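You operate a simulated robot arm through the tools that you are given. There is no shell and no other tool. Be economical: measure what you need, move in short steps, check, and stop when the job is done.

You run a simulated robot arm. Do the job below in one go: nothing can be reset, and whatever is moved stays where it is left.

## Task
Take the black frame with yellow bands on the top of the pouf and put it away on the picture ledge. Then put the glass with the black foot in the kitchen sink. Then put the small blue pot in the green bowl. Then put the red felt block on the top of the pouf. Then put the square cork coaster on the white plate. Then take the blue toothbrush and leave it on the counter beside the sink. Then open the bin drawer, fetch the brown card box from the bin marked card and stand it on top of the white tile marked one and shut the drawer again. Then take the teal hand brush on the kitchen sink and put it away on the lower shelf. Then open the shallow kitchen drawer, take the red tea towel from the inside of the shallow kitchen drawer and put it on the counter beside the kettle, then shut the drawer. Then lift the cover corner open. Keep to this order. Set down upright: glass with the black foot, brown card box.

It is judged by the outcome, as a careful person would: the job done as asked, and still so three seconds after it is handed in. It fails if anything else is knocked over, pushed out of place, dropped, spilled or broken. Lids that push on must go on centred and level and be pressed home; caps that screw on are set level and turned clockwise until they are tight. Flat cloth is picked up by pressing the open fingertips on it (5 to 10 N) and closing them slowly along it; thin cloth reads only 2 to 8 mm in the jaws.

## Robot
A 6-joint arm with a two-finger parallel gripper on a trunk, on a base that drives. Base frame: it is fixed to the floor where the robot stands at the start and does not move with it; the origin is under the middle of the robot, x ahead of it, y to its left, z up. Lengths are in mm, angles in degrees, forces in N, time in s.
With the tool pointing down near the work surface it reaches from about 300 to 700 mm from the robot's upright axis, wherever it stands. Its first joint turns from -166.0 to 166.0 degrees. Places, roughly: bin drawer [-1300, 900, 500]; black frame with yellow bands (15x4x12 cm) [500, -200, 500]; blue toothbrush (18x3x2 cm) [-1000, -500, 800]; brown card box [-1500, 1000, 500]; counter beside the kettle [-2800, 300, 900]; counter beside the sink [-1800, 700, 900]; cover corner [2400, 4100, 500]; glass with the black foot (8x8x11 cm) [1400, 100, 500]; green bowl [-2000, -2750, 750]; kitchen sink [-1500, 1000, 800]; lower shelf [-300, -1700, 400]; picture ledge [-900, 1600, 900]; red felt block (11x6x5 cm) [400, -1800, 900]; red tea towel (8x15x4 cm) [-2900, 300, 800]; shallow kitchen drawer [-3100, 200, 800]; small blue pot (6x6x6 cm) [1000, -1500, 1100]; square cork coaster (10x11x5 cm) [-500, -1500, 800]; teal hand brush (14x6x11 cm) [-1400, 1000, 800]; top of the pouf [600, -200, 400]; white plate (21x21x2 cm) [-300, 1700, 1200]; white tile marked one [-2500, 500, 1000]. Payload 4.1 kg.
The tool frame sits at the grasp point between the pads (the TCP): z along the fingers, y along the line on which they close. The tips reach 23 mm beyond it. Largest opening 94 mm; finger width 38, thickness 10; the body of the gripper, 54 by 96 mm, starts 39 mm behind the TCP.
Orientation is that of the tool frame in the base frame, as a unit quaternion [w, x, y, z]. With the fingers straight down and closing along the base's y, the tool's x points along the base's -x, its y along +y and its z along -z.

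## Interface
- The arm moves only by the tool send_rows. Its argument "commands" is a list of rows, each an object (a shift or turn left out is 0, a gripper value left out holds the last) with "jaw": the closure, from 0 (fully open) to 1 (shut); "offset": the shift along the base's x, y, z in mm, a list of three; "angular": the turn, a rotation vector about the base's x, y, z in rad, a list of three. In form: [{"jaw": jaw, "offset": [dx, dy, dz], "angular": [rx, ry, rz]}, ...]. A call has 1 to 12 rows; each row is the pose to reach, as a shift and turn from the pose commanded when the call began. A row lasts 0.2 s, in which the tool goes at most 50 mm and 8.6 degrees; a call with a longer step from one row to the next is refused whole, and so is a gripper value outside its range. Where a pose cannot be reached the arm comes as near as it can. A force on the tool above 40 N (or 10 N above the force at the start of the call, whichever is more), or a blocked arm, ends the call early, and 0.2 s more pass. The fingers move at their own pace (about 45 mm/s each) and stop on an object; they squeeze with about 42 N. The grip force told is the motor's: it shows also when the fingers shut on nothing. Time passes only in rows, and 0.2 s behind the last, so rows that repeat a pose let the fingers close. It gives the time, the measured TCP pose, the force on the tool (base axes), the opening and the grip force at its end, in the units of the frame above (readings bear some noise), with the torque about the TCP (base axes, N m) and any sound that the robot's microphone picked up, and new pictures: "show" is both (left out), scene, wrist or none.
- Cameras (640 x 400 px; columns grow to the right, rows downward): "scene" is now at [-0.4, 126.9, 1195.5]; the picture's right is [-0.57, -0.82, 0.00], its down [-0.68, 0.48, -0.56] and it looks along [0.46, -0.32, -0.83] (base axes); focal length 256 px, centre (320, 200). "wrist" rides on the gripper at [86, 16, -75] in the tool frame; the picture's right is [-0.18, 0.98, 0.00], its down [-0.58, -0.11, -0.81] and it looks along [-0.79, -0.15, 0.59] (tool axes); focal length 243 px, centre (320, 200). There is no depth. A picture from a camera that has moved, and an enlarged one, comes with that camera's place and axes in the base frame and with its lens.
- lift_body(by): slides the trunk up (or, below 0, down) by that many mm; the arm and the scene camera ride with it, the base frame stays. It gives what a move gives, with no picture.
- roll_base(legs): drives the robot by 1 to 6 legs, each [ahead, turn to the left] in mm and degrees, along the robot's own axes; the way and the turn of a leg run together, so that a leg with both is an arc; at most 1500 mm and 180 degrees a leg. The arm and the cameras ride along, it lands a little off, and it stops where it bumps. It gives what a move gives, and a new picture of the scene camera.
- head_to(pan, tilt): turns the head with the scene camera to pan (to the left, within 155 degrees either way) and tilt (down, from -29 to 69), counted from straight ahead of the robot. It gives what a move gives, and a new picture of the scene camera.
- enlarge(camera, box): a new picture of the part [left, top, right, bottom] of that camera's present view, enlarged. The clock stands still meanwhile.
- sign_off(): hands the job in; it is judged then, once.

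Go step by step. Nothing tells you exact positions but the pictures and the camera data: compare them with the known pose of the tool, close in by small moves and look again before you grip or let go. The budget is 556 turns and 360 pictures, counting those below and the enlarged ones. Unless the task says otherwise, let go and move clear before handing in.

The tools are called after "Emit:" by a JSON object that holds its "op" and its "data". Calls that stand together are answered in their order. send_rows: Moves the arm, as the interface text tells. Its arguments: {"type":"object","properties":{"commands":{"type":"array","items":{"type":"object","properties":{"jaw":{"type":"number"},"offset":{"type":"array","items":{"type":"number"}},"angular":{"type":"array","items":{"type":"number"}}}}},"show":{"type":"string","enum":["both","scene","wrist","none"]}},"required":["commands"]} The other tools are called the same way: lift_body (by) slides the trunk up or down; roll_base (legs) drives the base; head_to (pan, tilt) turns the head that bears the scene camera; enlarge (camera, box) takes an enlarged picture of a part of a camera's view; sign_off () hands the job in.

At the start:

```text
t: 0.0
tcp_pos: [490.9, -50.7, 670.3]
tcp_rot: [0.0, 0.0, 1.0, -0.001]
wrist_force: [0.7, 0.0, -0.7]
wrist_torque: [0.02, -0.01, -0.01]
width: 94.0
grip_force: 0.1
trunk travel left (down, up): [-175.0, 415.0]
robot x, y, heading: [2.3, 1.5, -0.0]
head pan, tilt: [-34.9, 56.2]
```

scene: 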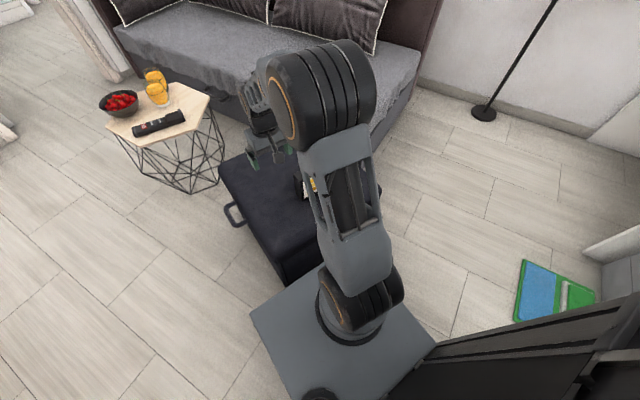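
wrist: 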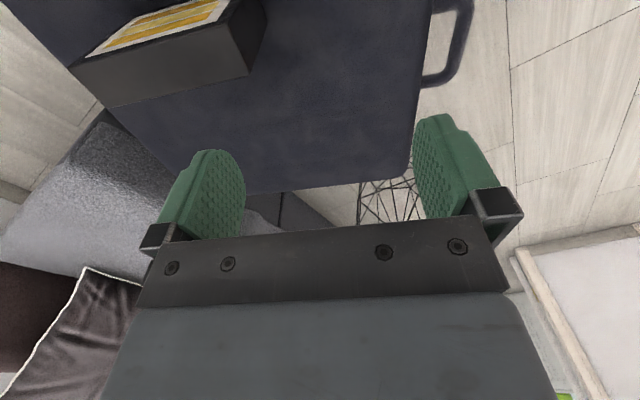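

The frame lies or stands on the dark pouf, partly hidden by the arm. I swing the tool left and look again.

Emit:
{"op": "send_rows", "data": {"commands": [{"offset": [-20, 40, 20]}, {"offset": [-40, 80, 40]}, {"offset": [-60, 120, 60]}, {"offset": [-80, 150, 80]}], "show": "both"}}

```text
t: 1.0
tcp_pos: [411.7, 101.9, 750.6]
tcp_rot: [0.0, 0.002, 1.0, 0.0]
wrist_force: [-0.3, 0.8, 0.4]
wrist_torque: [0.04, 0.0, 0.01]
width: 94.0
grip_force: 0.1
trunk travel left (down, up): [-175.0, 415.0]
robot x, y, heading: [-2.4, 1.2, -0.0]
head pan, tilt: [-34.9, 56.2]
camera scene: at [-0.2, 126.8, 1195.5], right [-0.57, -0.82, 0.0], down [-0.68, 0.48, -0.56], along [0.46, -0.32, -0.83], focal length 256 px, centre (320, 200)
camera wrist: at [324.8, 117.4, 826.4], right [0.18, 0.98, 0.0], down [0.58, -0.11, 0.81], along [0.79, -0.15, -0.59], focal length 243 px, centre (320, 200)
```

scene: 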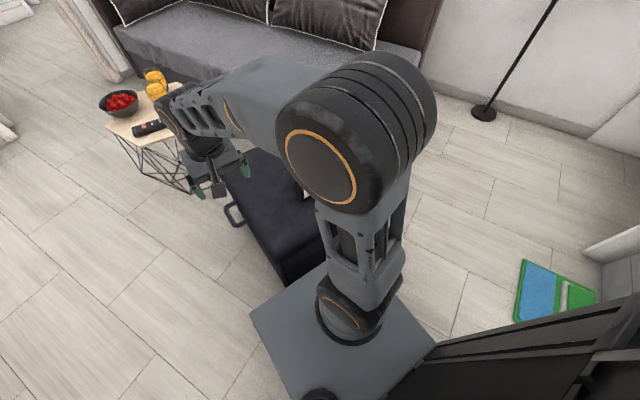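
wrist: 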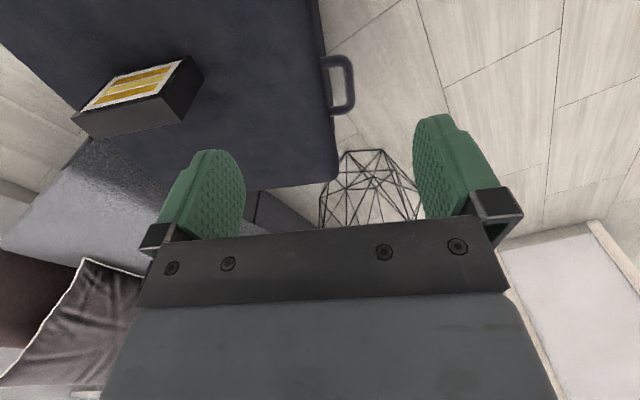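

Emit:
{"op": "enlarge", "data": {"camera": "wrist", "box": [40, 20, 240, 145]}}

```text
3.20 times, centred on (140, 82) of wrist
camera zoom: at [324.8, 117.4, 826.4], right [0.18, 0.98, 0.0], down [0.58, -0.11, 0.81], along [0.79, -0.15, -0.59], focal length 776 px, centre (896, 576)
```

zoom: 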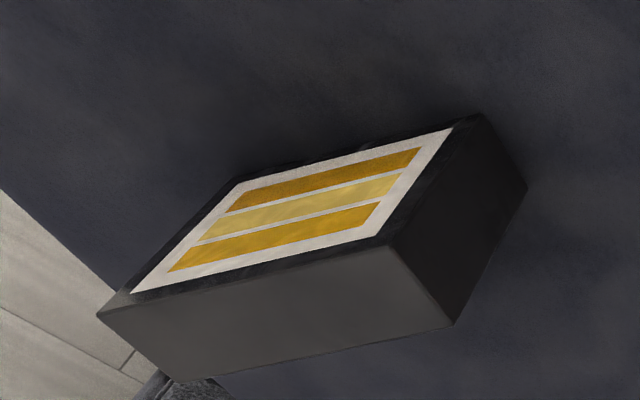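

The frame stands upright on the pouf, centre about (480,-190), its top at z≈535, thickness along x. I yaw the tool by -90° and go above it.

Emit:
{"op": "send_rows", "data": {"commands": [{"offset": [6, -26, -9], "angular": [0, 0, -0.1428]}, {"offset": [12, -52, -18], "angular": [0, 0, -0.2856]}, {"offset": [18, -78, -27], "angular": [0, 0, -0.4284]}, {"offset": [25, -105, -36], "angular": [0, 0, -0.5712]}, {"offset": [31, -131, -45], "angular": [0, 0, -0.714]}, {"offset": [37, -157, -54], "angular": [0, 0, -0.8568]}, {"offset": [43, -183, -63], "angular": [0, 0, -0.9996]}, {"offset": [49, -210, -72], "angular": [0, 0, -1.1424]}, {"offset": [55, -236, -81], "angular": [0, 0, -1.2852]}, {"offset": [62, -262, -90], "angular": [0, 0, -1.428]}, {"offset": [69, -289, -100], "angular": [0, 0, -1.5708]}, {"offset": [69, -289, -100], "angular": [0, 0, -1.5708]}], "show": "both"}}

Emit:
{"op": "head_to", "data": {"pan": 40, "tilt": 25}}

Emit:
{"op": "head_to", "data": {"pan": 120, "tilt": 25}}

Emit:
{"op": "head_to", "data": {"pan": -120, "tilt": 25}}

```text
t: 3.6
tcp_pos: [479.5, -190.5, 649.8]
tcp_rot: [-0.001, 0.708, 0.706, 0.0]
wrist_force: [0.0, -0.5, 0.3]
wrist_torque: [-0.02, 0.0, -0.03]
width: 94.0
grip_force: 0.1
trunk travel left (down, up): [-175.0, 415.0]
robot x, y, heading: [-0.2, -2.5, 0.1]
head pan, tilt: [-34.9, 56.2]
camera scene: at [-0.4, 126.9, 1195.5], right [-0.57, -0.82, 0.0], down [-0.68, 0.48, -0.56], along [0.46, -0.32, -0.83], focal length 256 px, centre (320, 200)
camera wrist: at [495.4, -105.0, 725.3], right [0.98, -0.19, 0.0], down [-0.11, -0.58, 0.81], along [-0.15, -0.79, -0.59], focal length 243 px, centre (320, 200)
```

scene: 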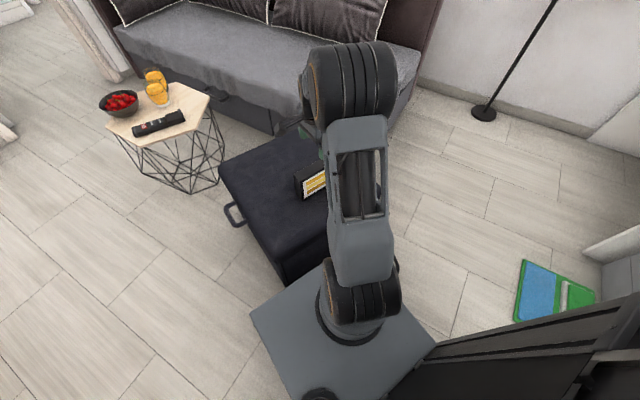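
wrist: 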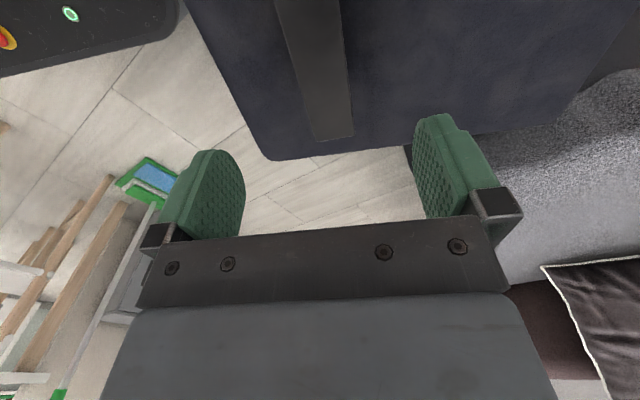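

```text
t: 5.1
tcp_pos: [479.9, -191.2, 649.9]
tcp_rot: [0.0, 0.708, 0.707, 0.0]
wrist_force: [0.0, -0.6, -0.9]
wrist_torque: [-0.02, 0.01, 0.02]
width: 94.2
grip_force: 0.1
trunk travel left (down, up): [-175.0, 415.0]
robot x, y, heading: [-0.6, 0.4, -0.0]
head pan, tilt: [40.0, 25.0]
camera scene: at [12.1, 226.6, 1241.0], right [0.64, -0.77, 0.0], down [-0.32, -0.27, -0.91], along [0.69, 0.58, -0.42], focal length 256 px, centre (320, 200)
```

scene: 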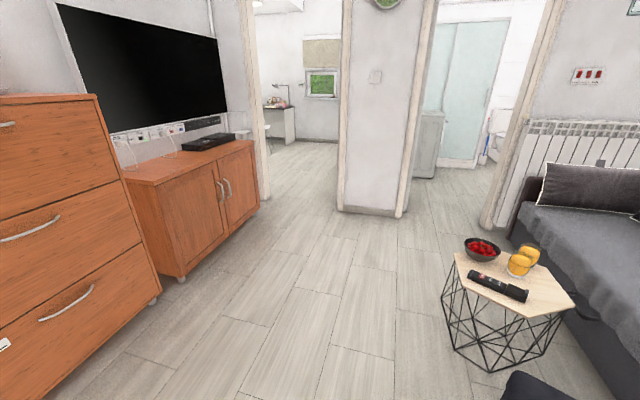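

```text
t: 6.6
tcp_pos: [479.7, -190.6, 649.5]
tcp_rot: [0.0, 0.707, 0.707, 0.001]
wrist_force: [0.1, 0.4, 0.6]
wrist_torque: [0.04, 0.0, -0.02]
width: 93.7
grip_force: 0.1
trunk travel left (down, up): [-175.0, 415.0]
robot x, y, heading: [2.7, -2.2, -0.3]
head pan, tilt: [120.0, 25.0]
camera scene: at [-104.5, 247.2, 1241.1], right [0.87, 0.5, 0.0], down [0.21, -0.37, -0.91], along [-0.45, 0.79, -0.42], focal length 256 px, centre (320, 200)
```

scene: 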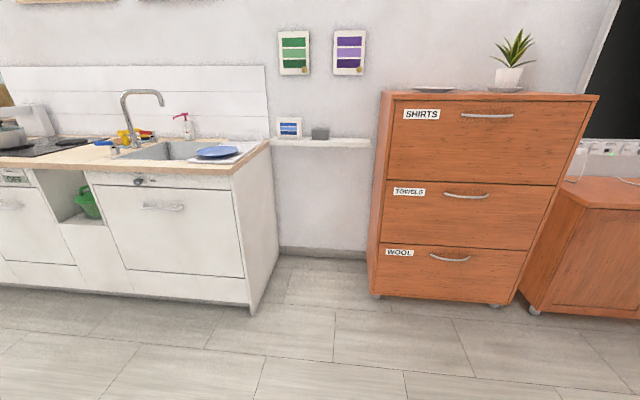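

```text
t: 10.0
tcp_pos: [479.6, -190.5, 650.6]
tcp_rot: [0.0, 0.707, 0.707, 0.0]
wrist_force: [-0.2, -0.5, -0.2]
wrist_torque: [-0.03, -0.03, 0.02]
width: 94.0
grip_force: 0.1
trunk travel left (down, up): [-175.0, 415.0]
robot x, y, heading: [-1.4, 1.6, 0.1]
head pan, tilt: [-120.0, 25.0]
camera scene: at [-104.5, 87.6, 1241.1], right [-0.87, 0.5, 0.0], down [0.21, 0.37, -0.91], along [-0.45, -0.79, -0.42], focal length 256 px, centre (320, 200)
```

scene: 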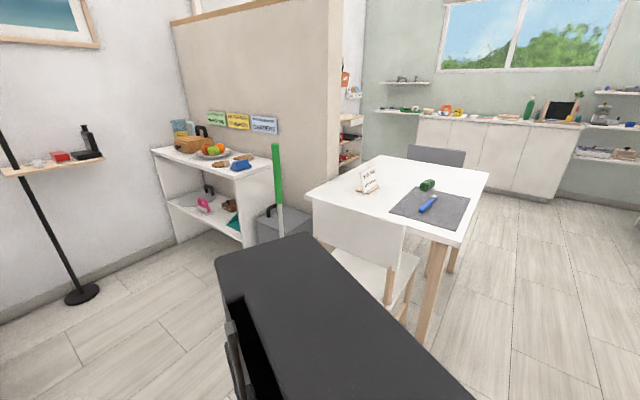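

The frame's top bar sits between the fingers. I also got a good overview: kitchen, ledge and dresser to the left, shelves and table behind. I lower and grip.

Emit:
{"op": "send_rows", "data": {"commands": [{"offset": [0, 0, -45]}, {"offset": [0, 0, -85]}, {"offset": [0, 0, -115]}, {"offset": [0, 0, -138]}, {"offset": [0, 0, -138]}], "show": "wrist"}}

```text
t: 11.2
tcp_pos: [479.5, -190.7, 510.5]
tcp_rot: [-0.001, 0.707, 0.707, 0.0]
wrist_force: [-0.5, 0.0, 0.0]
wrist_torque: [0.01, -0.02, -0.01]
width: 94.2
grip_force: 0.1
trunk travel left (down, up): [-175.0, 415.0]
robot x, y, heading: [-3.5, 3.8, -0.2]
head pan, tilt: [-120.0, 25.0]
camera wrist: at [495.4, -105.0, 585.6], right [0.98, -0.18, 0.0], down [-0.11, -0.58, 0.81], along [-0.15, -0.79, -0.59], focal length 243 px, centre (320, 200)
```

wrist: 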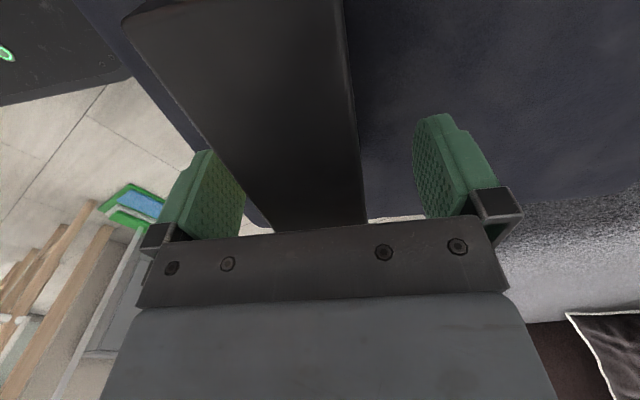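

Emit:
{"op": "send_rows", "data": {"commands": [{"offset": [-2, 0, 0], "jaw": 0.3}, {"offset": [-2, 0, 0], "jaw": 0.6}, {"offset": [-2, 0, 0], "jaw": 1}, {"offset": [-2, 0, 0], "jaw": 1}, {"offset": [-2, 0, 0], "jaw": 1}, {"offset": [-2, 0, 0], "jaw": 1}], "show": "none"}}

Emit:
{"op": "send_rows", "data": {"commands": [{"offset": [0, 0, 30], "jaw": 1}, {"offset": [0, 0, 70], "jaw": 1}, {"offset": [0, 0, 110], "jaw": 1}, {"offset": [0, 0, 150], "jaw": 1}, {"offset": [0, 0, 190], "jaw": 1}], "show": "wrist"}}

```text
t: 12.6
tcp_pos: [477.0, -190.4, 512.5]
tcp_rot: [0.001, 0.706, 0.708, 0.0]
wrist_force: [-0.4, -0.2, 2.3]
wrist_torque: [-0.1, 0.08, 0.2]
width: 39.7
grip_force: 42.4
trunk travel left (down, up): [-175.0, 415.0]
robot x, y, heading: [1.5, 0.2, 0.2]
head pan, tilt: [-120.0, 25.0]
```

```text
t: 13.8
tcp_pos: [477.4, -192.4, 702.2]
tcp_rot: [0.001, 0.707, 0.707, 0.0]
wrist_force: [0.3, -1.2, -3.4]
wrist_torque: [0.0, 0.01, 0.0]
width: 39.9
grip_force: 42.0
trunk travel left (down, up): [-175.0, 415.0]
robot x, y, heading: [3.1, 1.9, -0.1]
head pan, tilt: [-120.0, 25.0]
camera wrist: at [492.7, -106.1, 777.0], right [0.98, -0.18, 0.0], down [-0.11, -0.58, 0.81], along [-0.15, -0.79, -0.59], focal length 243 px, centre (320, 200)
```

wrist: 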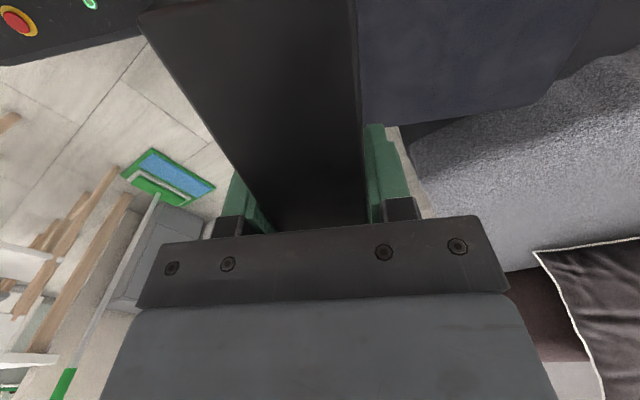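

The frame is held. I raise the trunk, back off the pouf and drive to the picture ledge on the north wall.

Emit:
{"op": "lift_body", "data": {"by": 370}}

Emit:
{"op": "roll_base", "data": {"legs": [[-100, 0], [0, 120], [1000, 0], [0, -30]]}}

Emit:
{"op": "head_to", "data": {"pan": 0, "tilt": 40}}

```text
t: 17.4
tcp_pos: [476.7, -191.9, 1070.8]
tcp_rot: [0.0, 0.707, 0.707, 0.0]
wrist_force: [1.0, -0.1, -3.4]
wrist_torque: [0.01, 0.0, -0.02]
width: 40.0
grip_force: 41.7
trunk travel left (down, up): [-545.0, 45.0]
robot x, y, heading: [-0.0, -0.3, 0.2]
head pan, tilt: [-120.0, 25.0]
```

```text
t: 29.8
tcp_pos: [-395.7, 1323.1, 1073.3]
tcp_rot: [0.0, 0.007, 1.0, 0.0]
wrist_force: [0.8, -0.8, -2.0]
wrist_torque: [0.01, -0.02, 0.03]
width: 39.7
grip_force: 41.7
trunk travel left (down, up): [-545.0, 45.0]
robot x, y, heading: [-596.2, 844.6, 89.0]
head pan, tilt: [-120.0, 25.0]
camera scene: at [-680.5, 745.3, 1611.1], right [-0.51, -0.86, 0.0], down [-0.36, 0.22, -0.91], along [0.78, -0.46, -0.42], focal length 256 px, centre (320, 200)
```

scene: 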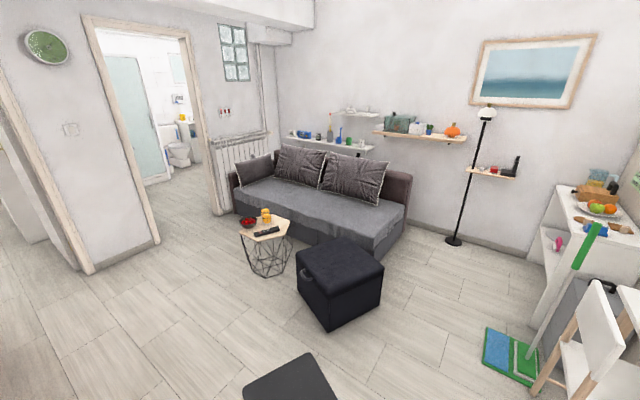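

```text
t: 31.8
tcp_pos: [-394.9, 1322.7, 1071.0]
tcp_rot: [0.0, 0.007, 1.0, 0.0]
wrist_force: [0.0, 0.2, -3.4]
wrist_torque: [0.02, 0.0, 0.0]
width: 39.6
grip_force: 42.4
trunk travel left (down, up): [-545.0, 45.0]
robot x, y, heading: [-593.9, 852.2, 89.2]
head pan, tilt: [0.0, 40.0]
camera scene: at [-758.6, 877.6, 1587.7], right [1.0, -0.01, 0.0], down [-0.01, -0.64, -0.77], along [0.01, 0.77, -0.64], focal length 256 px, centre (320, 200)
```

scene: 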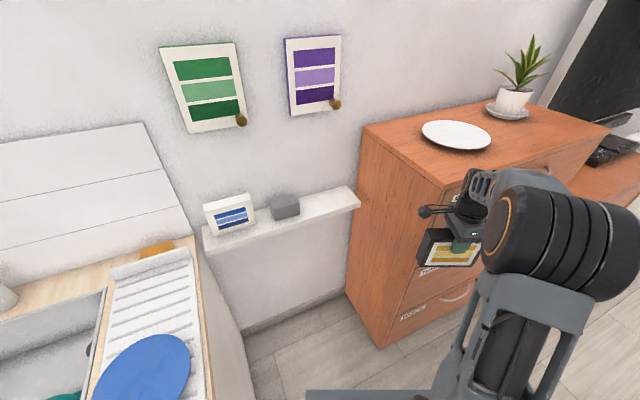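

Emit:
{"op": "enlarge", "data": {"camera": "scene", "box": [180, 150, 380, 275]}}

```text
3.20 times, centred on (280, 212) of scene
camera zoom: at [-758.6, 877.6, 1587.7], right [1.0, -0.01, 0.0], down [-0.01, -0.64, -0.77], along [0.01, 0.77, -0.64], focal length 819 px, centre (448, 160)
```

zoom: 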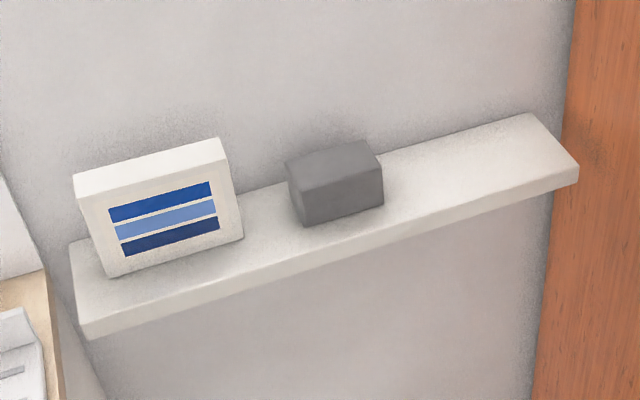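

The ledge is along a wall turned about 24°; its top is at z≈903, right end free. I pull the tool in and drive closer, turning square to the wall.

Emit:
{"op": "send_rows", "data": {"commands": [{"offset": [-41, -15, 0]}, {"offset": [-82, -30, 0]}, {"offset": [-123, -45, 0]}, {"offset": [-164, -60, 0]}, {"offset": [-205, -73, 0]}], "show": "none"}}

Emit:
{"op": "roll_base", "data": {"legs": [[0, 5.8], [274, 0], [0, 19.5]]}}

```text
t: 33.0
tcp_pos: [-601.3, 1249.0, 1068.3]
tcp_rot: [0.0, 0.008, 1.0, 0.0]
wrist_force: [0.0, 0.4, -2.5]
wrist_torque: [-0.02, 0.03, 0.0]
width: 39.6
grip_force: 42.0
trunk travel left (down, up): [-545.0, 45.0]
robot x, y, heading: [-598.1, 847.5, 89.3]
head pan, tilt: [0.0, 40.0]
```

```text
t: 36.5
tcp_pos: [-795.0, 1487.0, 1070.1]
tcp_rot: [0.001, -0.21, 0.978, 0.0]
wrist_force: [-0.6, 0.1, -3.6]
wrist_torque: [-0.02, -0.04, 0.01]
width: 39.8
grip_force: 42.2
trunk travel left (down, up): [-545.0, 45.0]
robot x, y, heading: [-624.5, 1126.3, 114.2]
head pan, tilt: [0.0, 40.0]
camera scene: at [-779.7, 1083.7, 1587.7], right [0.91, 0.41, 0.0], down [0.26, -0.59, -0.77], along [-0.32, 0.7, -0.64], focal length 256 px, centre (320, 200)
```

scene: 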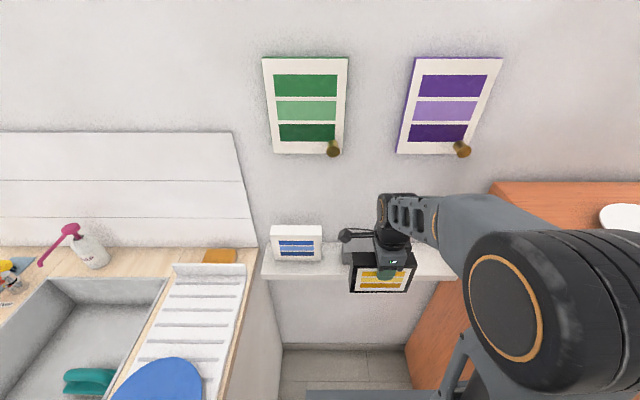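

Emit:
{"op": "send_rows", "data": {"commands": [{"offset": [45, 20, 0]}, {"offset": [90, 41, 0]}, {"offset": [136.6, 61.8, 0]}, {"offset": [116, 107, 0]}, {"offset": [96, 152, 0]}, {"offset": [76.5, 194.5, 0]}, {"offset": [76.5, 194.5, -30]}, {"offset": [76.5, 194.5, -50]}, {"offset": [76.5, 194.5, -50]}], "show": "both"}}

```text
refused: row 3 steps farther than a row can; nothing moved
```

Emit:
{"op": "send_rows", "data": {"commands": [{"offset": [34, 15.5, 0]}, {"offset": [68, 31, 0]}, {"offset": [102, 46.4, 0]}, {"offset": [136.6, 61.8, 0]}, {"offset": [118, 102, 0]}, {"offset": [100, 142, 0]}, {"offset": [86, 174, 0]}, {"offset": [76.5, 194.5, 0]}, {"offset": [76.5, 194.5, -30]}, {"offset": [76.5, 194.5, -50]}, {"offset": [76.5, 194.5, -50]}], "show": "both"}}

```text
t: 38.9
tcp_pos: [-719.4, 1682.5, 1020.3]
tcp_rot: [0.0, -0.211, 0.978, 0.0]
wrist_force: [0.0, -0.2, -3.2]
wrist_torque: [0.02, -0.01, -0.02]
width: 40.0
grip_force: 41.9
trunk travel left (down, up): [-545.0, 45.0]
robot x, y, heading: [-622.2, 1130.8, 114.1]
head pan, tilt: [0.0, 40.0]
camera scene: at [-779.6, 1084.0, 1587.7], right [0.91, 0.41, 0.0], down [0.26, -0.59, -0.77], along [-0.32, 0.7, -0.64], focal length 256 px, centre (320, 200)
camera wrist: at [-804.7, 1660.9, 1095.6], right [-0.24, 0.97, 0.0], down [0.57, 0.14, 0.81], along [0.78, 0.19, -0.59], focal length 243 px, centre (320, 200)
```

scene: 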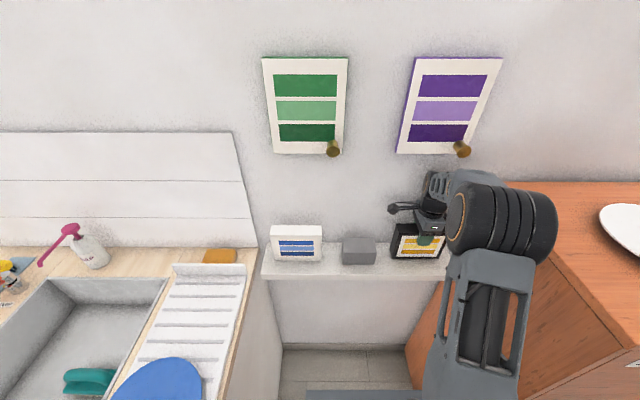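
wrist: 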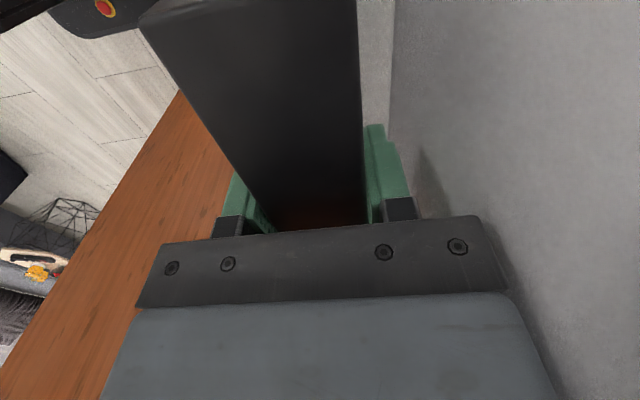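

Frame is over the free right part. I lower gently until contact.

Emit:
{"op": "send_rows", "data": {"commands": [{"offset": [4, -9, 0]}, {"offset": [4, -9, -10]}, {"offset": [4, -9, -14]}, {"offset": [4, -9, -17]}, {"offset": [4, -9, -20]}, {"offset": [4, -9, -20]}], "show": "scene"}}

```text
t: 40.3
tcp_pos: [-714.1, 1672.3, 1001.0]
tcp_rot: [0.0, -0.21, 0.978, 0.003]
wrist_force: [2.3, -1.2, 37.7]
wrist_torque: [-0.75, -0.39, 0.01]
width: 39.5
grip_force: 42.0
trunk travel left (down, up): [-545.0, 45.0]
robot x, y, heading: [-618.9, 1131.6, 114.0]
head pan, tilt: [0.0, 40.0]
camera scene: at [-778.7, 1080.3, 1587.8], right [0.91, 0.41, 0.0], down [0.26, -0.58, -0.77], along [-0.32, 0.7, -0.64], focal length 256 px, centre (320, 200)
```

scene: 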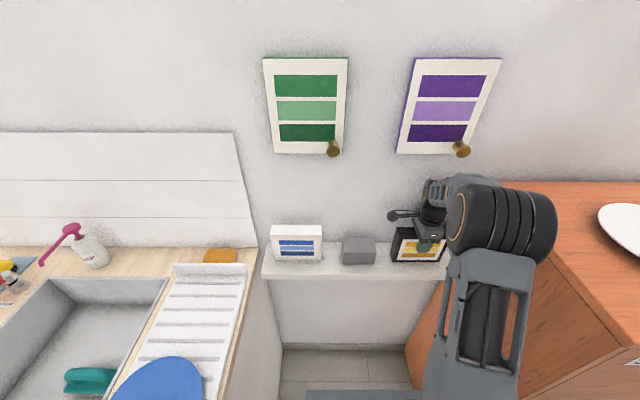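

Emit:
{"op": "send_rows", "data": {"commands": [{"offset": [0, 0, 2]}, {"offset": [0, 0, 2], "jaw": 0.45}, {"offset": [0, 0, 2], "jaw": 0.35}, {"offset": [0, 0, 2], "jaw": 0.35}, {"offset": [0, 0, 20]}, {"offset": [0, 0, 60]}, {"offset": [0, 0, 100]}, {"offset": [10, -23, 130]}, {"offset": [26, -58, 150]}], "show": "both"}}

```text
t: 42.3
tcp_pos: [-688.5, 1614.9, 1150.2]
tcp_rot: [0.0, -0.21, 0.978, -0.001]
wrist_force: [0.6, 0.0, 0.3]
wrist_torque: [0.01, 0.01, 0.01]
width: 61.2
grip_force: 0.0
trunk travel left (down, up): [-545.0, 45.0]
robot x, y, heading: [-616.9, 1126.6, 114.3]
head pan, tilt: [0.0, 40.0]
camera scene: at [-779.3, 1082.8, 1587.7], right [0.91, 0.41, 0.0], down [0.26, -0.59, -0.77], along [-0.32, 0.7, -0.64], focal length 256 px, centre (320, 200)
camera wrist: at [-774.1, 1595.0, 1224.5], right [-0.24, 0.97, 0.0], down [0.57, 0.14, 0.81], along [0.78, 0.19, -0.59], focal length 243 px, centre (320, 200)
```

scene: 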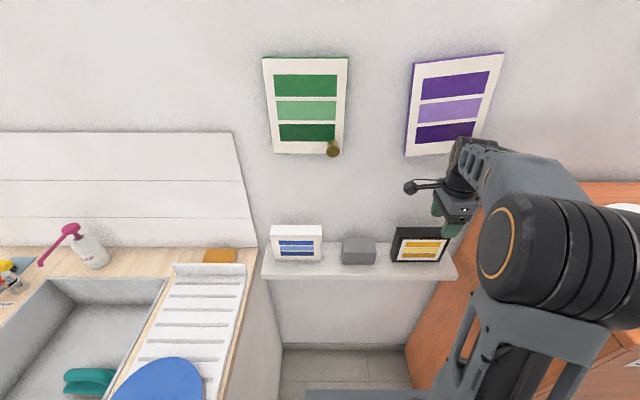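
wrist: 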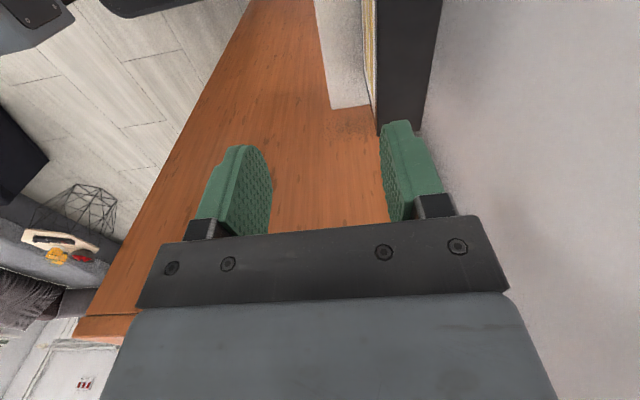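

The black frame stands on the ledge. The purple picture above looks changed, so I check it.

Emit:
{"op": "enlarge", "data": {"camera": "scene", "box": [380, 30, 540, 180]}}

Emit:
{"op": "send_rows", "data": {"commands": [{"offset": [20, -45, 0]}, {"offset": [33, -90, 0]}, {"offset": [33, -135, 0]}, {"offset": [33, -180, 0]}], "show": "scene"}}

```text
2.67 times, centred on (460, 105) of scene
camera zoom: at [-779.3, 1082.8, 1587.7], right [0.91, 0.41, 0.0], down [0.26, -0.59, -0.77], along [-0.32, 0.7, -0.64], focal length 683 px, centre (-53, 453)
```

zoom: 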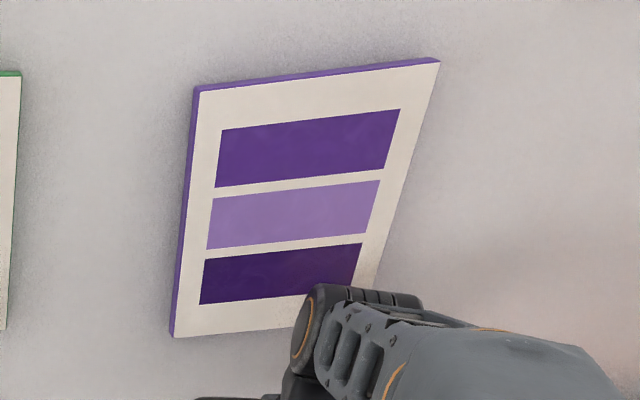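

```text
t: 43.3
tcp_pos: [-657.0, 1434.9, 1150.1]
tcp_rot: [0.0, -0.21, 0.978, 0.001]
wrist_force: [0.5, -1.5, -0.1]
wrist_torque: [0.01, 0.0, -0.02]
width: 60.9
grip_force: 0.2
trunk travel left (down, up): [-545.0, 45.0]
robot x, y, heading: [-618.0, 1128.7, 114.3]
head pan, tilt: [0.0, 40.0]
camera scene: at [-779.6, 1082.6, 1587.7], right [0.91, 0.41, 0.0], down [0.27, -0.59, -0.77], along [-0.32, 0.7, -0.64], focal length 256 px, centre (320, 200)
```

scene: 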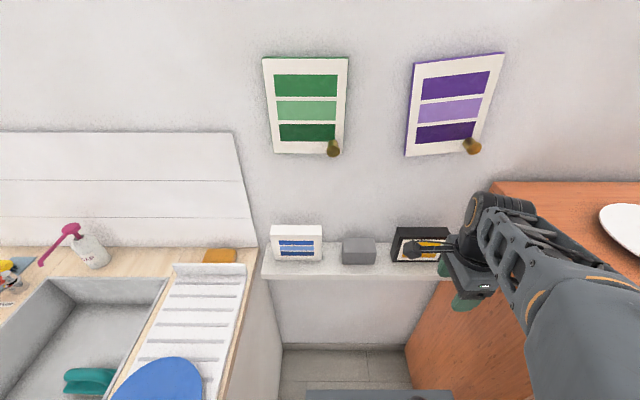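

The purple picture got turned about 7° by my wrist. I will put it right: point the tool at the wall and take its knob.

Emit:
{"op": "send_rows", "data": {"commands": [{"offset": [6.6, 10, 12.7], "angular": [0.1301, 0.0588, 0]}, {"offset": [13.2, 20, 25.4], "angular": [0.2602, 0.1176, 0]}, {"offset": [19.8, 30, 38.1], "angular": [0.3903, 0.1764, 0]}, {"offset": [26.4, 40, 50.8], "angular": [0.5204, 0.2352, 0]}, {"offset": [33, 50, 63.5], "angular": [0.6505, 0.294, 0]}, {"offset": [39.6, 60, 76.2], "angular": [0.7806, 0.3528, 0]}, {"offset": [46.2, 70, 88.9], "angular": [0.9107, 0.4116, 0]}, {"offset": [52.8, 80, 101.6], "angular": [1.0408, 0.4704, 0]}, {"offset": [59.4, 90, 114.3], "angular": [1.1709, 0.5292, 0]}, {"offset": [66, 100, 127], "angular": [1.301, 0.588, 0]}, {"offset": [73, 110, 140], "angular": [1.4311, 0.6468, 0]}, {"offset": [73, 110, 140], "angular": [1.4311, 0.6468, 0]}], "show": "both"}}

```text
t: 45.9
tcp_pos: [-582.9, 1544.0, 1288.4]
tcp_rot: [-0.149, -0.148, 0.69, 0.692]
wrist_force: [0.3, 0.5, 0.2]
wrist_torque: [0.01, -0.01, 0.01]
width: 61.3
grip_force: 0.0
trunk travel left (down, up): [-545.0, 45.0]
robot x, y, heading: [-618.0, 1125.0, 114.3]
head pan, tilt: [0.0, 40.0]
camera scene: at [-779.5, 1083.7, 1587.7], right [0.91, 0.41, 0.0], down [0.26, -0.59, -0.77], along [-0.32, 0.7, -0.64], focal length 256 px, centre (320, 200)
camera wrist: at [-631.1, 1440.2, 1305.5], right [0.17, 0.07, 0.98], down [0.86, -0.5, -0.11], along [0.48, 0.87, -0.15], focal length 243 px, centre (320, 200)
```

scene: 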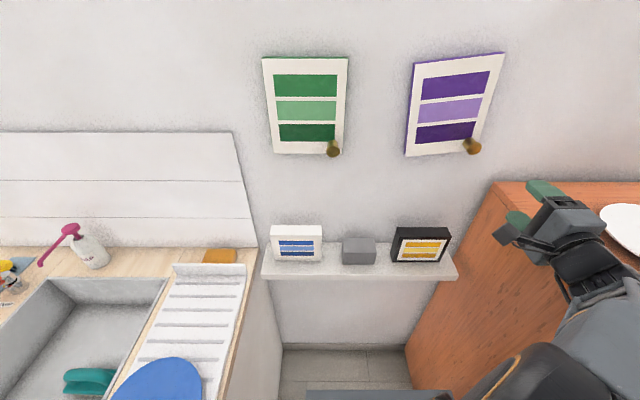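
wrist: 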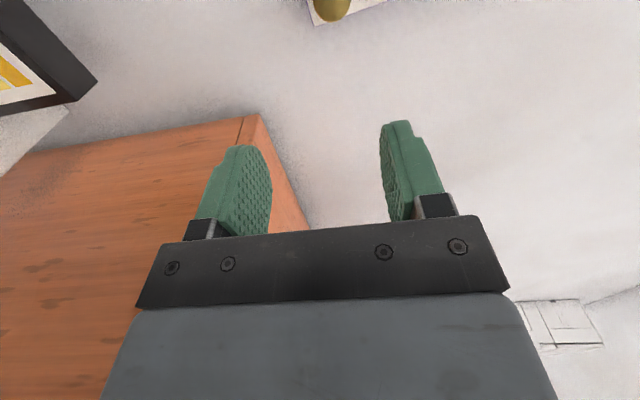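

Emit:
{"op": "send_rows", "data": {"commands": [{"offset": [-20, 40, 6]}, {"offset": [-40, 80, 12]}, {"offset": [-64, 125, 12]}, {"offset": [-64, 125, 12]}], "show": "both"}}

```text
refused: row 3 steps farther than a row can; nothing moved
```

Emit:
{"op": "send_rows", "data": {"commands": [{"offset": [-20, 40, 6]}, {"offset": [-40, 80, 12]}, {"offset": [-60, 116, 12]}, {"offset": [-64, 125, 12]}], "show": "both"}}

```text
t: 46.9
tcp_pos: [-645.4, 1669.9, 1300.2]
tcp_rot: [-0.15, -0.149, 0.692, 0.691]
wrist_force: [-0.4, -0.4, -0.2]
wrist_torque: [-0.01, 0.01, -0.02]
width: 61.2
grip_force: 0.1
trunk travel left (down, up): [-545.0, 45.0]
robot x, y, heading: [-619.7, 1128.1, 114.4]
head pan, tilt: [0.0, 40.0]
camera scene: at [-779.5, 1083.9, 1587.7], right [0.91, 0.41, 0.0], down [0.26, -0.59, -0.77], along [-0.32, 0.7, -0.64], focal length 256 px, centre (320, 200)
camera wrist: at [-695.0, 1565.5, 1317.4], right [0.17, 0.08, 0.98], down [0.86, -0.5, -0.11], along [0.48, 0.86, -0.15], focal length 243 px, centre (320, 200)
```

scene: 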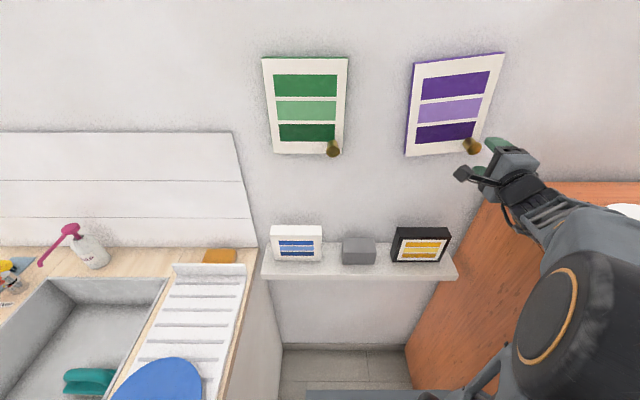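
wrist: 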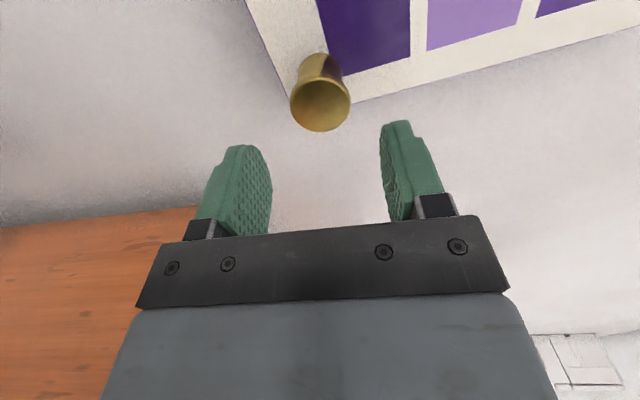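

Emit:
{"op": "send_rows", "data": {"commands": [{"offset": [-8, 12, 0]}, {"offset": [-16, 23.5, 1]}, {"offset": [-16, 23.5, 1]}], "show": "wrist"}}

```text
t: 47.7
tcp_pos: [-663.2, 1692.7, 1302.2]
tcp_rot: [-0.148, -0.149, 0.692, 0.691]
wrist_force: [-0.2, 0.2, -0.2]
wrist_torque: [0.03, 0.01, 0.02]
width: 61.0
grip_force: 0.1
trunk travel left (down, up): [-545.0, 45.0]
robot x, y, heading: [-618.5, 1125.3, 114.2]
head pan, tilt: [0.0, 40.0]
camera wrist: at [-711.7, 1589.4, 1318.7], right [0.17, 0.08, 0.98], down [0.86, -0.5, -0.11], along [0.48, 0.87, -0.15], focal length 243 px, centre (320, 200)
```

wrist: 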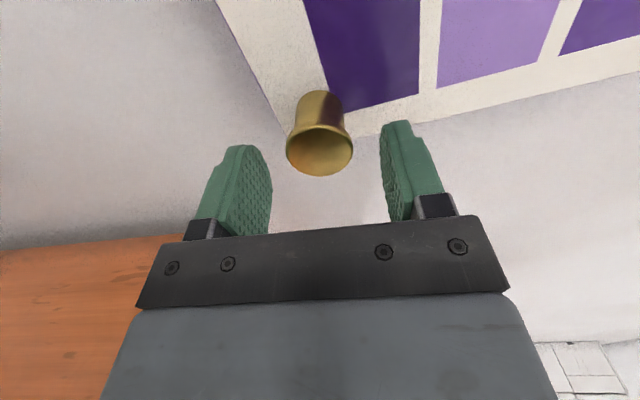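

Emit:
{"op": "send_rows", "data": {"commands": [{"offset": [-7, 10, 0]}, {"offset": [-13, 19.4, 0]}, {"offset": [-13, 19.4, 0], "jaw": 0.6}, {"offset": [-13, 19.4, 0], "jaw": 0.65}, {"offset": [-13, 19.4, 0], "jaw": 0.7}, {"offset": [-13, 19.4, 0], "jaw": 0.7}], "show": "wrist"}}

```text
t: 49.1
tcp_pos: [-673.5, 1711.5, 1301.5]
tcp_rot: [-0.149, -0.147, 0.692, 0.691]
wrist_force: [7.5, -14.2, -2.5]
wrist_torque: [-0.37, 0.0, -0.41]
width: 31.0
grip_force: 3.2
trunk travel left (down, up): [-545.0, 45.0]
robot x, y, heading: [-620.8, 1127.7, 114.2]
head pan, tilt: [0.0, 40.0]
camera wrist: at [-722.3, 1606.8, 1318.6], right [0.17, 0.08, 0.98], down [0.86, -0.5, -0.11], along [0.48, 0.86, -0.15], focal length 243 px, centre (320, 200)
```

wrist: 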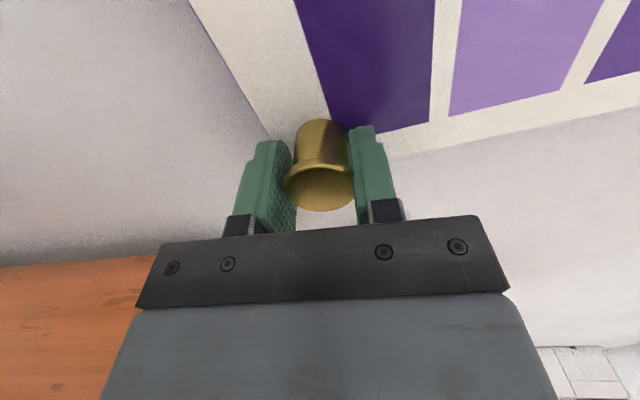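

Emit:
{"op": "send_rows", "data": {"commands": [{"offset": [1.2, -2.7, 0], "jaw": 0.75}, {"offset": [1.2, -2.7, 0], "jaw": 0.75}, {"offset": [-3.4, -4.8, -3], "angular": [-0.012, 0.026, 0]}, {"offset": [-7.9, -6.8, -5.5], "angular": [-0.024, 0.053, 0]}, {"offset": [-12.5, -8.9, -8.3], "angular": [-0.035, 0.079, 0]}, {"offset": [-17, -10.9, -11], "angular": [-0.047, 0.105, 0]}, {"offset": [-17, -10.9, -11], "angular": [-0.047, 0.105, 0]}], "show": "both"}}

```text
t: 50.7
tcp_pos: [-693.8, 1702.0, 1293.8]
tcp_rot: [-0.189, -0.109, 0.697, 0.683]
wrist_force: [-6.7, 7.6, 22.9]
wrist_torque: [-1.16, 0.49, -0.6]
width: 27.7
grip_force: 45.2
trunk travel left (down, up): [-545.0, 45.0]
robot x, y, heading: [-617.0, 1131.7, 114.0]
head pan, tilt: [0.0, 40.0]
camera scene: at [-780.4, 1083.2, 1587.9], right [0.91, 0.41, 0.0], down [0.27, -0.59, -0.77], along [-0.32, 0.7, -0.64], focal length 256 px, centre (320, 200)
camera wrist: at [-739.7, 1598.5, 1319.9], right [0.27, 0.12, 0.96], down [0.85, -0.5, -0.18], along [0.46, 0.86, -0.23], focal length 243 px, centre (320, 200)
```

scene: 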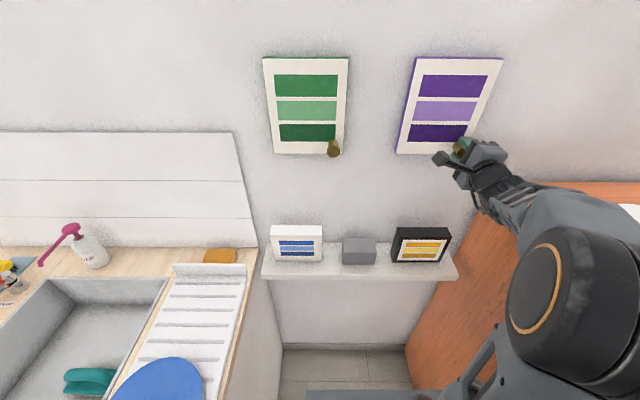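
wrist: 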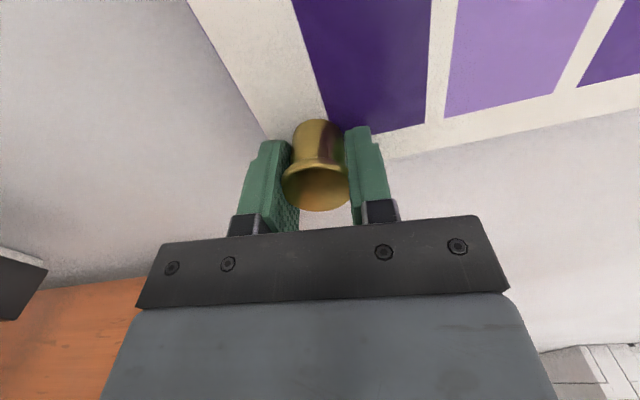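

The purple picture matches its original attitude again. I relieve the force and let go, backing straight out.

Emit:
{"op": "send_rows", "data": {"commands": [{"offset": [0, 0, 2]}, {"offset": [0, 0, 3]}, {"offset": [0, 0, 3], "jaw": 0.6}, {"offset": [0, 0, 3], "jaw": 0.35}, {"offset": [0, 0, 3], "jaw": 0.35}, {"offset": [10, -22, 3]}, {"offset": [26, -58, 3]}, {"offset": [42, -94, 3]}], "show": "scene"}}

Emit:
{"op": "enlarge", "data": {"camera": "scene", "box": [380, 30, 540, 180]}}

```text
t: 52.5
tcp_pos: [-649.6, 1608.1, 1294.5]
tcp_rot: [-0.189, -0.109, 0.699, 0.681]
wrist_force: [-0.1, 0.3, -0.2]
wrist_torque: [-0.01, 0.01, 0.02]
width: 61.2
grip_force: 0.1
trunk travel left (down, up): [-545.0, 45.0]
robot x, y, heading: [-621.3, 1125.1, 114.2]
head pan, tilt: [0.0, 40.0]
camera scene: at [-779.6, 1083.1, 1587.7], right [0.91, 0.41, 0.0], down [0.26, -0.59, -0.77], along [-0.32, 0.7, -0.64], focal length 256 px, centre (320, 200)
```

scene: 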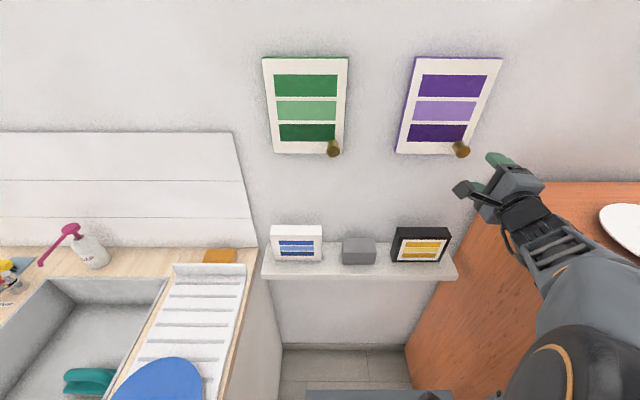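

```text
2.67 times, centred on (460, 105) of scene
camera zoom: at [-779.6, 1083.1, 1587.7], right [0.91, 0.41, 0.0], down [0.26, -0.59, -0.77], along [-0.32, 0.7, -0.64], focal length 683 px, centre (-53, 453)
```

zoom: 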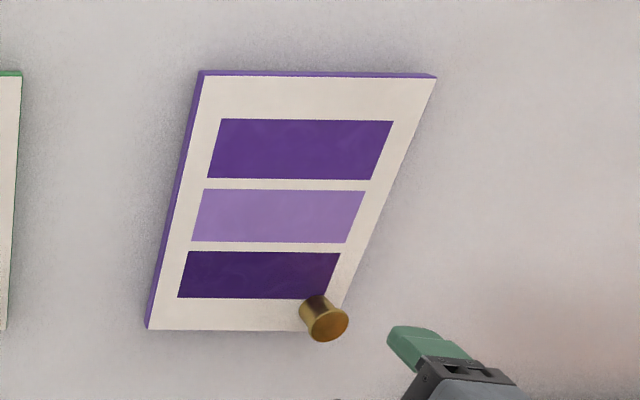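

Emit:
{"op": "send_rows", "data": {"commands": [{"offset": [18, -40, 0], "angular": [0.0235, -0.0525, 0]}, {"offset": [36, -80, 0], "angular": [0.047, -0.105, 0]}, {"offset": [52, -118, 0], "angular": [0.047, -0.105, 0]}, {"offset": [52, -118, 0], "angular": [0.047, -0.105, 0]}], "show": "none"}}

Emit:
{"op": "send_rows", "data": {"commands": [{"offset": [-6, -8, -12], "angular": [-0.1301, -0.0588, 0]}, {"offset": [-12, -16, -24], "angular": [-0.2602, -0.1176, 0]}, {"offset": [-18, -24, -36], "angular": [-0.3903, -0.1764, 0]}, {"offset": [-24, -32, -48], "angular": [-0.5204, -0.2352, 0]}, {"offset": [-30, -40, -60], "angular": [-0.6505, -0.294, 0]}, {"offset": [-36, -48, -72], "angular": [-0.7806, -0.3528, 0]}, {"offset": [-42, -52, -84], "angular": [-0.9107, -0.4116, 0]}, {"offset": [-48, -56, -96], "angular": [-1.0408, -0.4704, 0]}, {"offset": [-54, -60, -108], "angular": [-1.1709, -0.5292, 0]}, {"offset": [-60, -64, -120], "angular": [-1.301, -0.588, 0]}, {"offset": [-66, -68, -140], "angular": [-1.4311, -0.6468, 0]}], "show": "none"}}

Emit:
{"op": "head_to", "data": {"pan": -150, "tilt": 30}}

```text
t: 53.5
tcp_pos: [-599.2, 1491.5, 1288.1]
tcp_rot: [-0.157, -0.146, 0.696, 0.685]
wrist_force: [0.1, 1.0, 1.0]
wrist_torque: [0.02, -0.01, -0.02]
width: 61.1
grip_force: 0.0
trunk travel left (down, up): [-545.0, 45.0]
robot x, y, heading: [-619.1, 1130.6, 114.3]
head pan, tilt: [0.0, 40.0]
```

```text
t: 54.4
tcp_pos: [-603.9, 1479.1, 1216.4]
tcp_rot: [-0.155, -0.146, 0.854, 0.475]
wrist_force: [0.0, 1.3, 1.0]
wrist_torque: [0.02, -0.02, -0.03]
width: 61.5
grip_force: 0.1
trunk travel left (down, up): [-545.0, 45.0]
robot x, y, heading: [-619.1, 1130.1, 114.5]
head pan, tilt: [0.0, 40.0]
stopped in row 4: the arm was blocked; the commanded pose is now the measured one
```

```text
t: 56.7
tcp_pos: [-604.5, 1480.2, 1218.8]
tcp_rot: [-0.154, -0.146, 0.854, 0.475]
wrist_force: [0.3, -0.3, -0.2]
wrist_torque: [0.02, 0.03, 0.01]
width: 61.1
grip_force: 0.2
trunk travel left (down, up): [-545.0, 45.0]
robot x, y, heading: [-618.0, 1126.3, 114.3]
head pan, tilt: [-150.0, 30.0]
camera scene: at [-671.1, 953.5, 1603.1], right [-0.58, -0.81, 0.0], down [-0.41, 0.29, -0.87], along [0.7, -0.5, -0.5], focal length 256 px, centre (320, 200)
```

scene: 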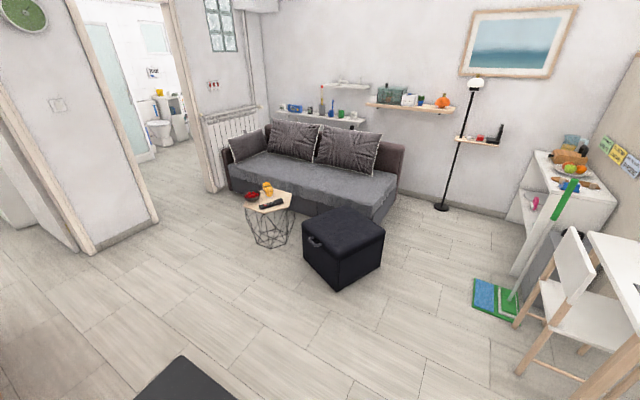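

The arm reported blocked while turning the tool down; I look at it.

Emit:
{"op": "head_to", "data": {"pan": -10, "tilt": 50}}

```text
t: 59.0
tcp_pos: [-603.1, 1479.3, 1217.6]
tcp_rot: [-0.154, -0.146, 0.854, 0.475]
wrist_force: [0.1, 0.8, 0.9]
wrist_torque: [-0.01, 0.02, 0.02]
width: 61.2
grip_force: 0.1
trunk travel left (down, up): [-545.0, 45.0]
robot x, y, heading: [-616.8, 1127.1, 114.4]
head pan, tilt: [-10.0, 50.0]
camera scene: at [-763.6, 1080.8, 1573.6], right [0.97, 0.25, 0.0], down [0.19, -0.74, -0.64], along [-0.16, 0.62, -0.77], focal length 256 px, centre (320, 200)
```

scene: 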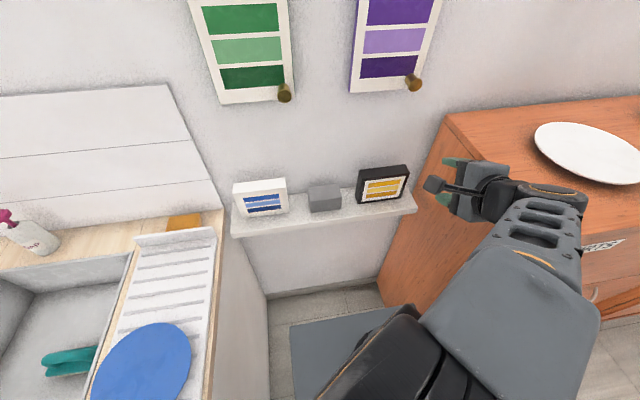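

Emit:
{"op": "roll_base", "data": {"legs": [[-400, 0]]}}

Emit:
{"op": "send_rows", "data": {"commands": [{"offset": [-20, 45, 0]}, {"offset": [-40, 90, 0]}, {"offset": [-60, 134, 0]}, {"offset": [-60, 134, 0], "angular": [-0.1301, -0.0588, 0]}, {"offset": [-60, 134, -12], "angular": [-0.2602, -0.1176, 0]}, {"offset": [-60, 134, -24], "angular": [-0.3903, -0.1764, 0]}, {"offset": [-60, 134, -36], "angular": [-0.5204, -0.2352, 0]}, {"offset": [-60, 134, -48], "angular": [-0.6505, -0.294, 0]}, {"offset": [-60, 134, -60], "angular": [-0.7806, -0.3528, 0]}, {"offset": [-60, 134, -75], "angular": [-0.89, -0.402, 0]}, {"offset": [-60, 134, -75], "angular": [-0.89, -0.402, 0]}], "show": "none"}}

```text
t: 61.4
tcp_pos: [-440.8, 1117.3, 1217.4]
tcp_rot: [-0.155, -0.146, 0.853, 0.476]
wrist_force: [-0.6, -0.3, -0.5]
wrist_torque: [0.01, 0.03, 0.01]
width: 60.9
grip_force: 0.0
trunk travel left (down, up): [-545.0, 45.0]
robot x, y, heading: [-455.4, 767.0, 114.0]
head pan, tilt: [-10.0, 50.0]
camera scene: at [-600.5, 719.5, 1573.6], right [0.97, 0.25, 0.0], down [0.19, -0.74, -0.64], along [-0.16, 0.62, -0.77], focal length 256 px, centre (320, 200)
```

scene: 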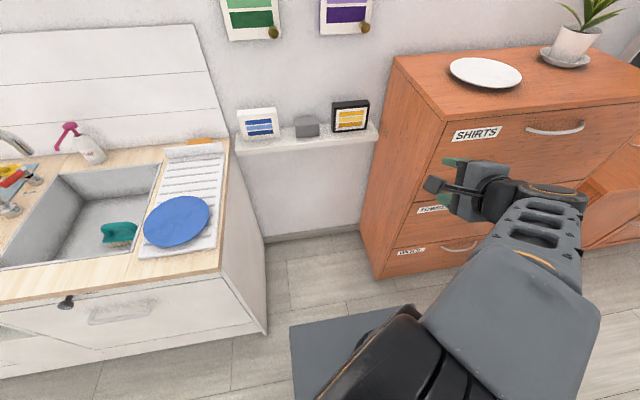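

```text
t: 63.8
tcp_pos: [-501.8, 1253.5, 1143.2]
tcp_rot: [-0.033, -0.153, 0.987, 0.026]
wrist_force: [0.1, 0.0, -0.9]
wrist_torque: [0.02, 0.0, 0.01]
width: 61.1
grip_force: 0.0
trunk travel left (down, up): [-545.0, 45.0]
robot x, y, heading: [-453.2, 766.4, 114.5]
head pan, tilt: [-10.0, 50.0]
```

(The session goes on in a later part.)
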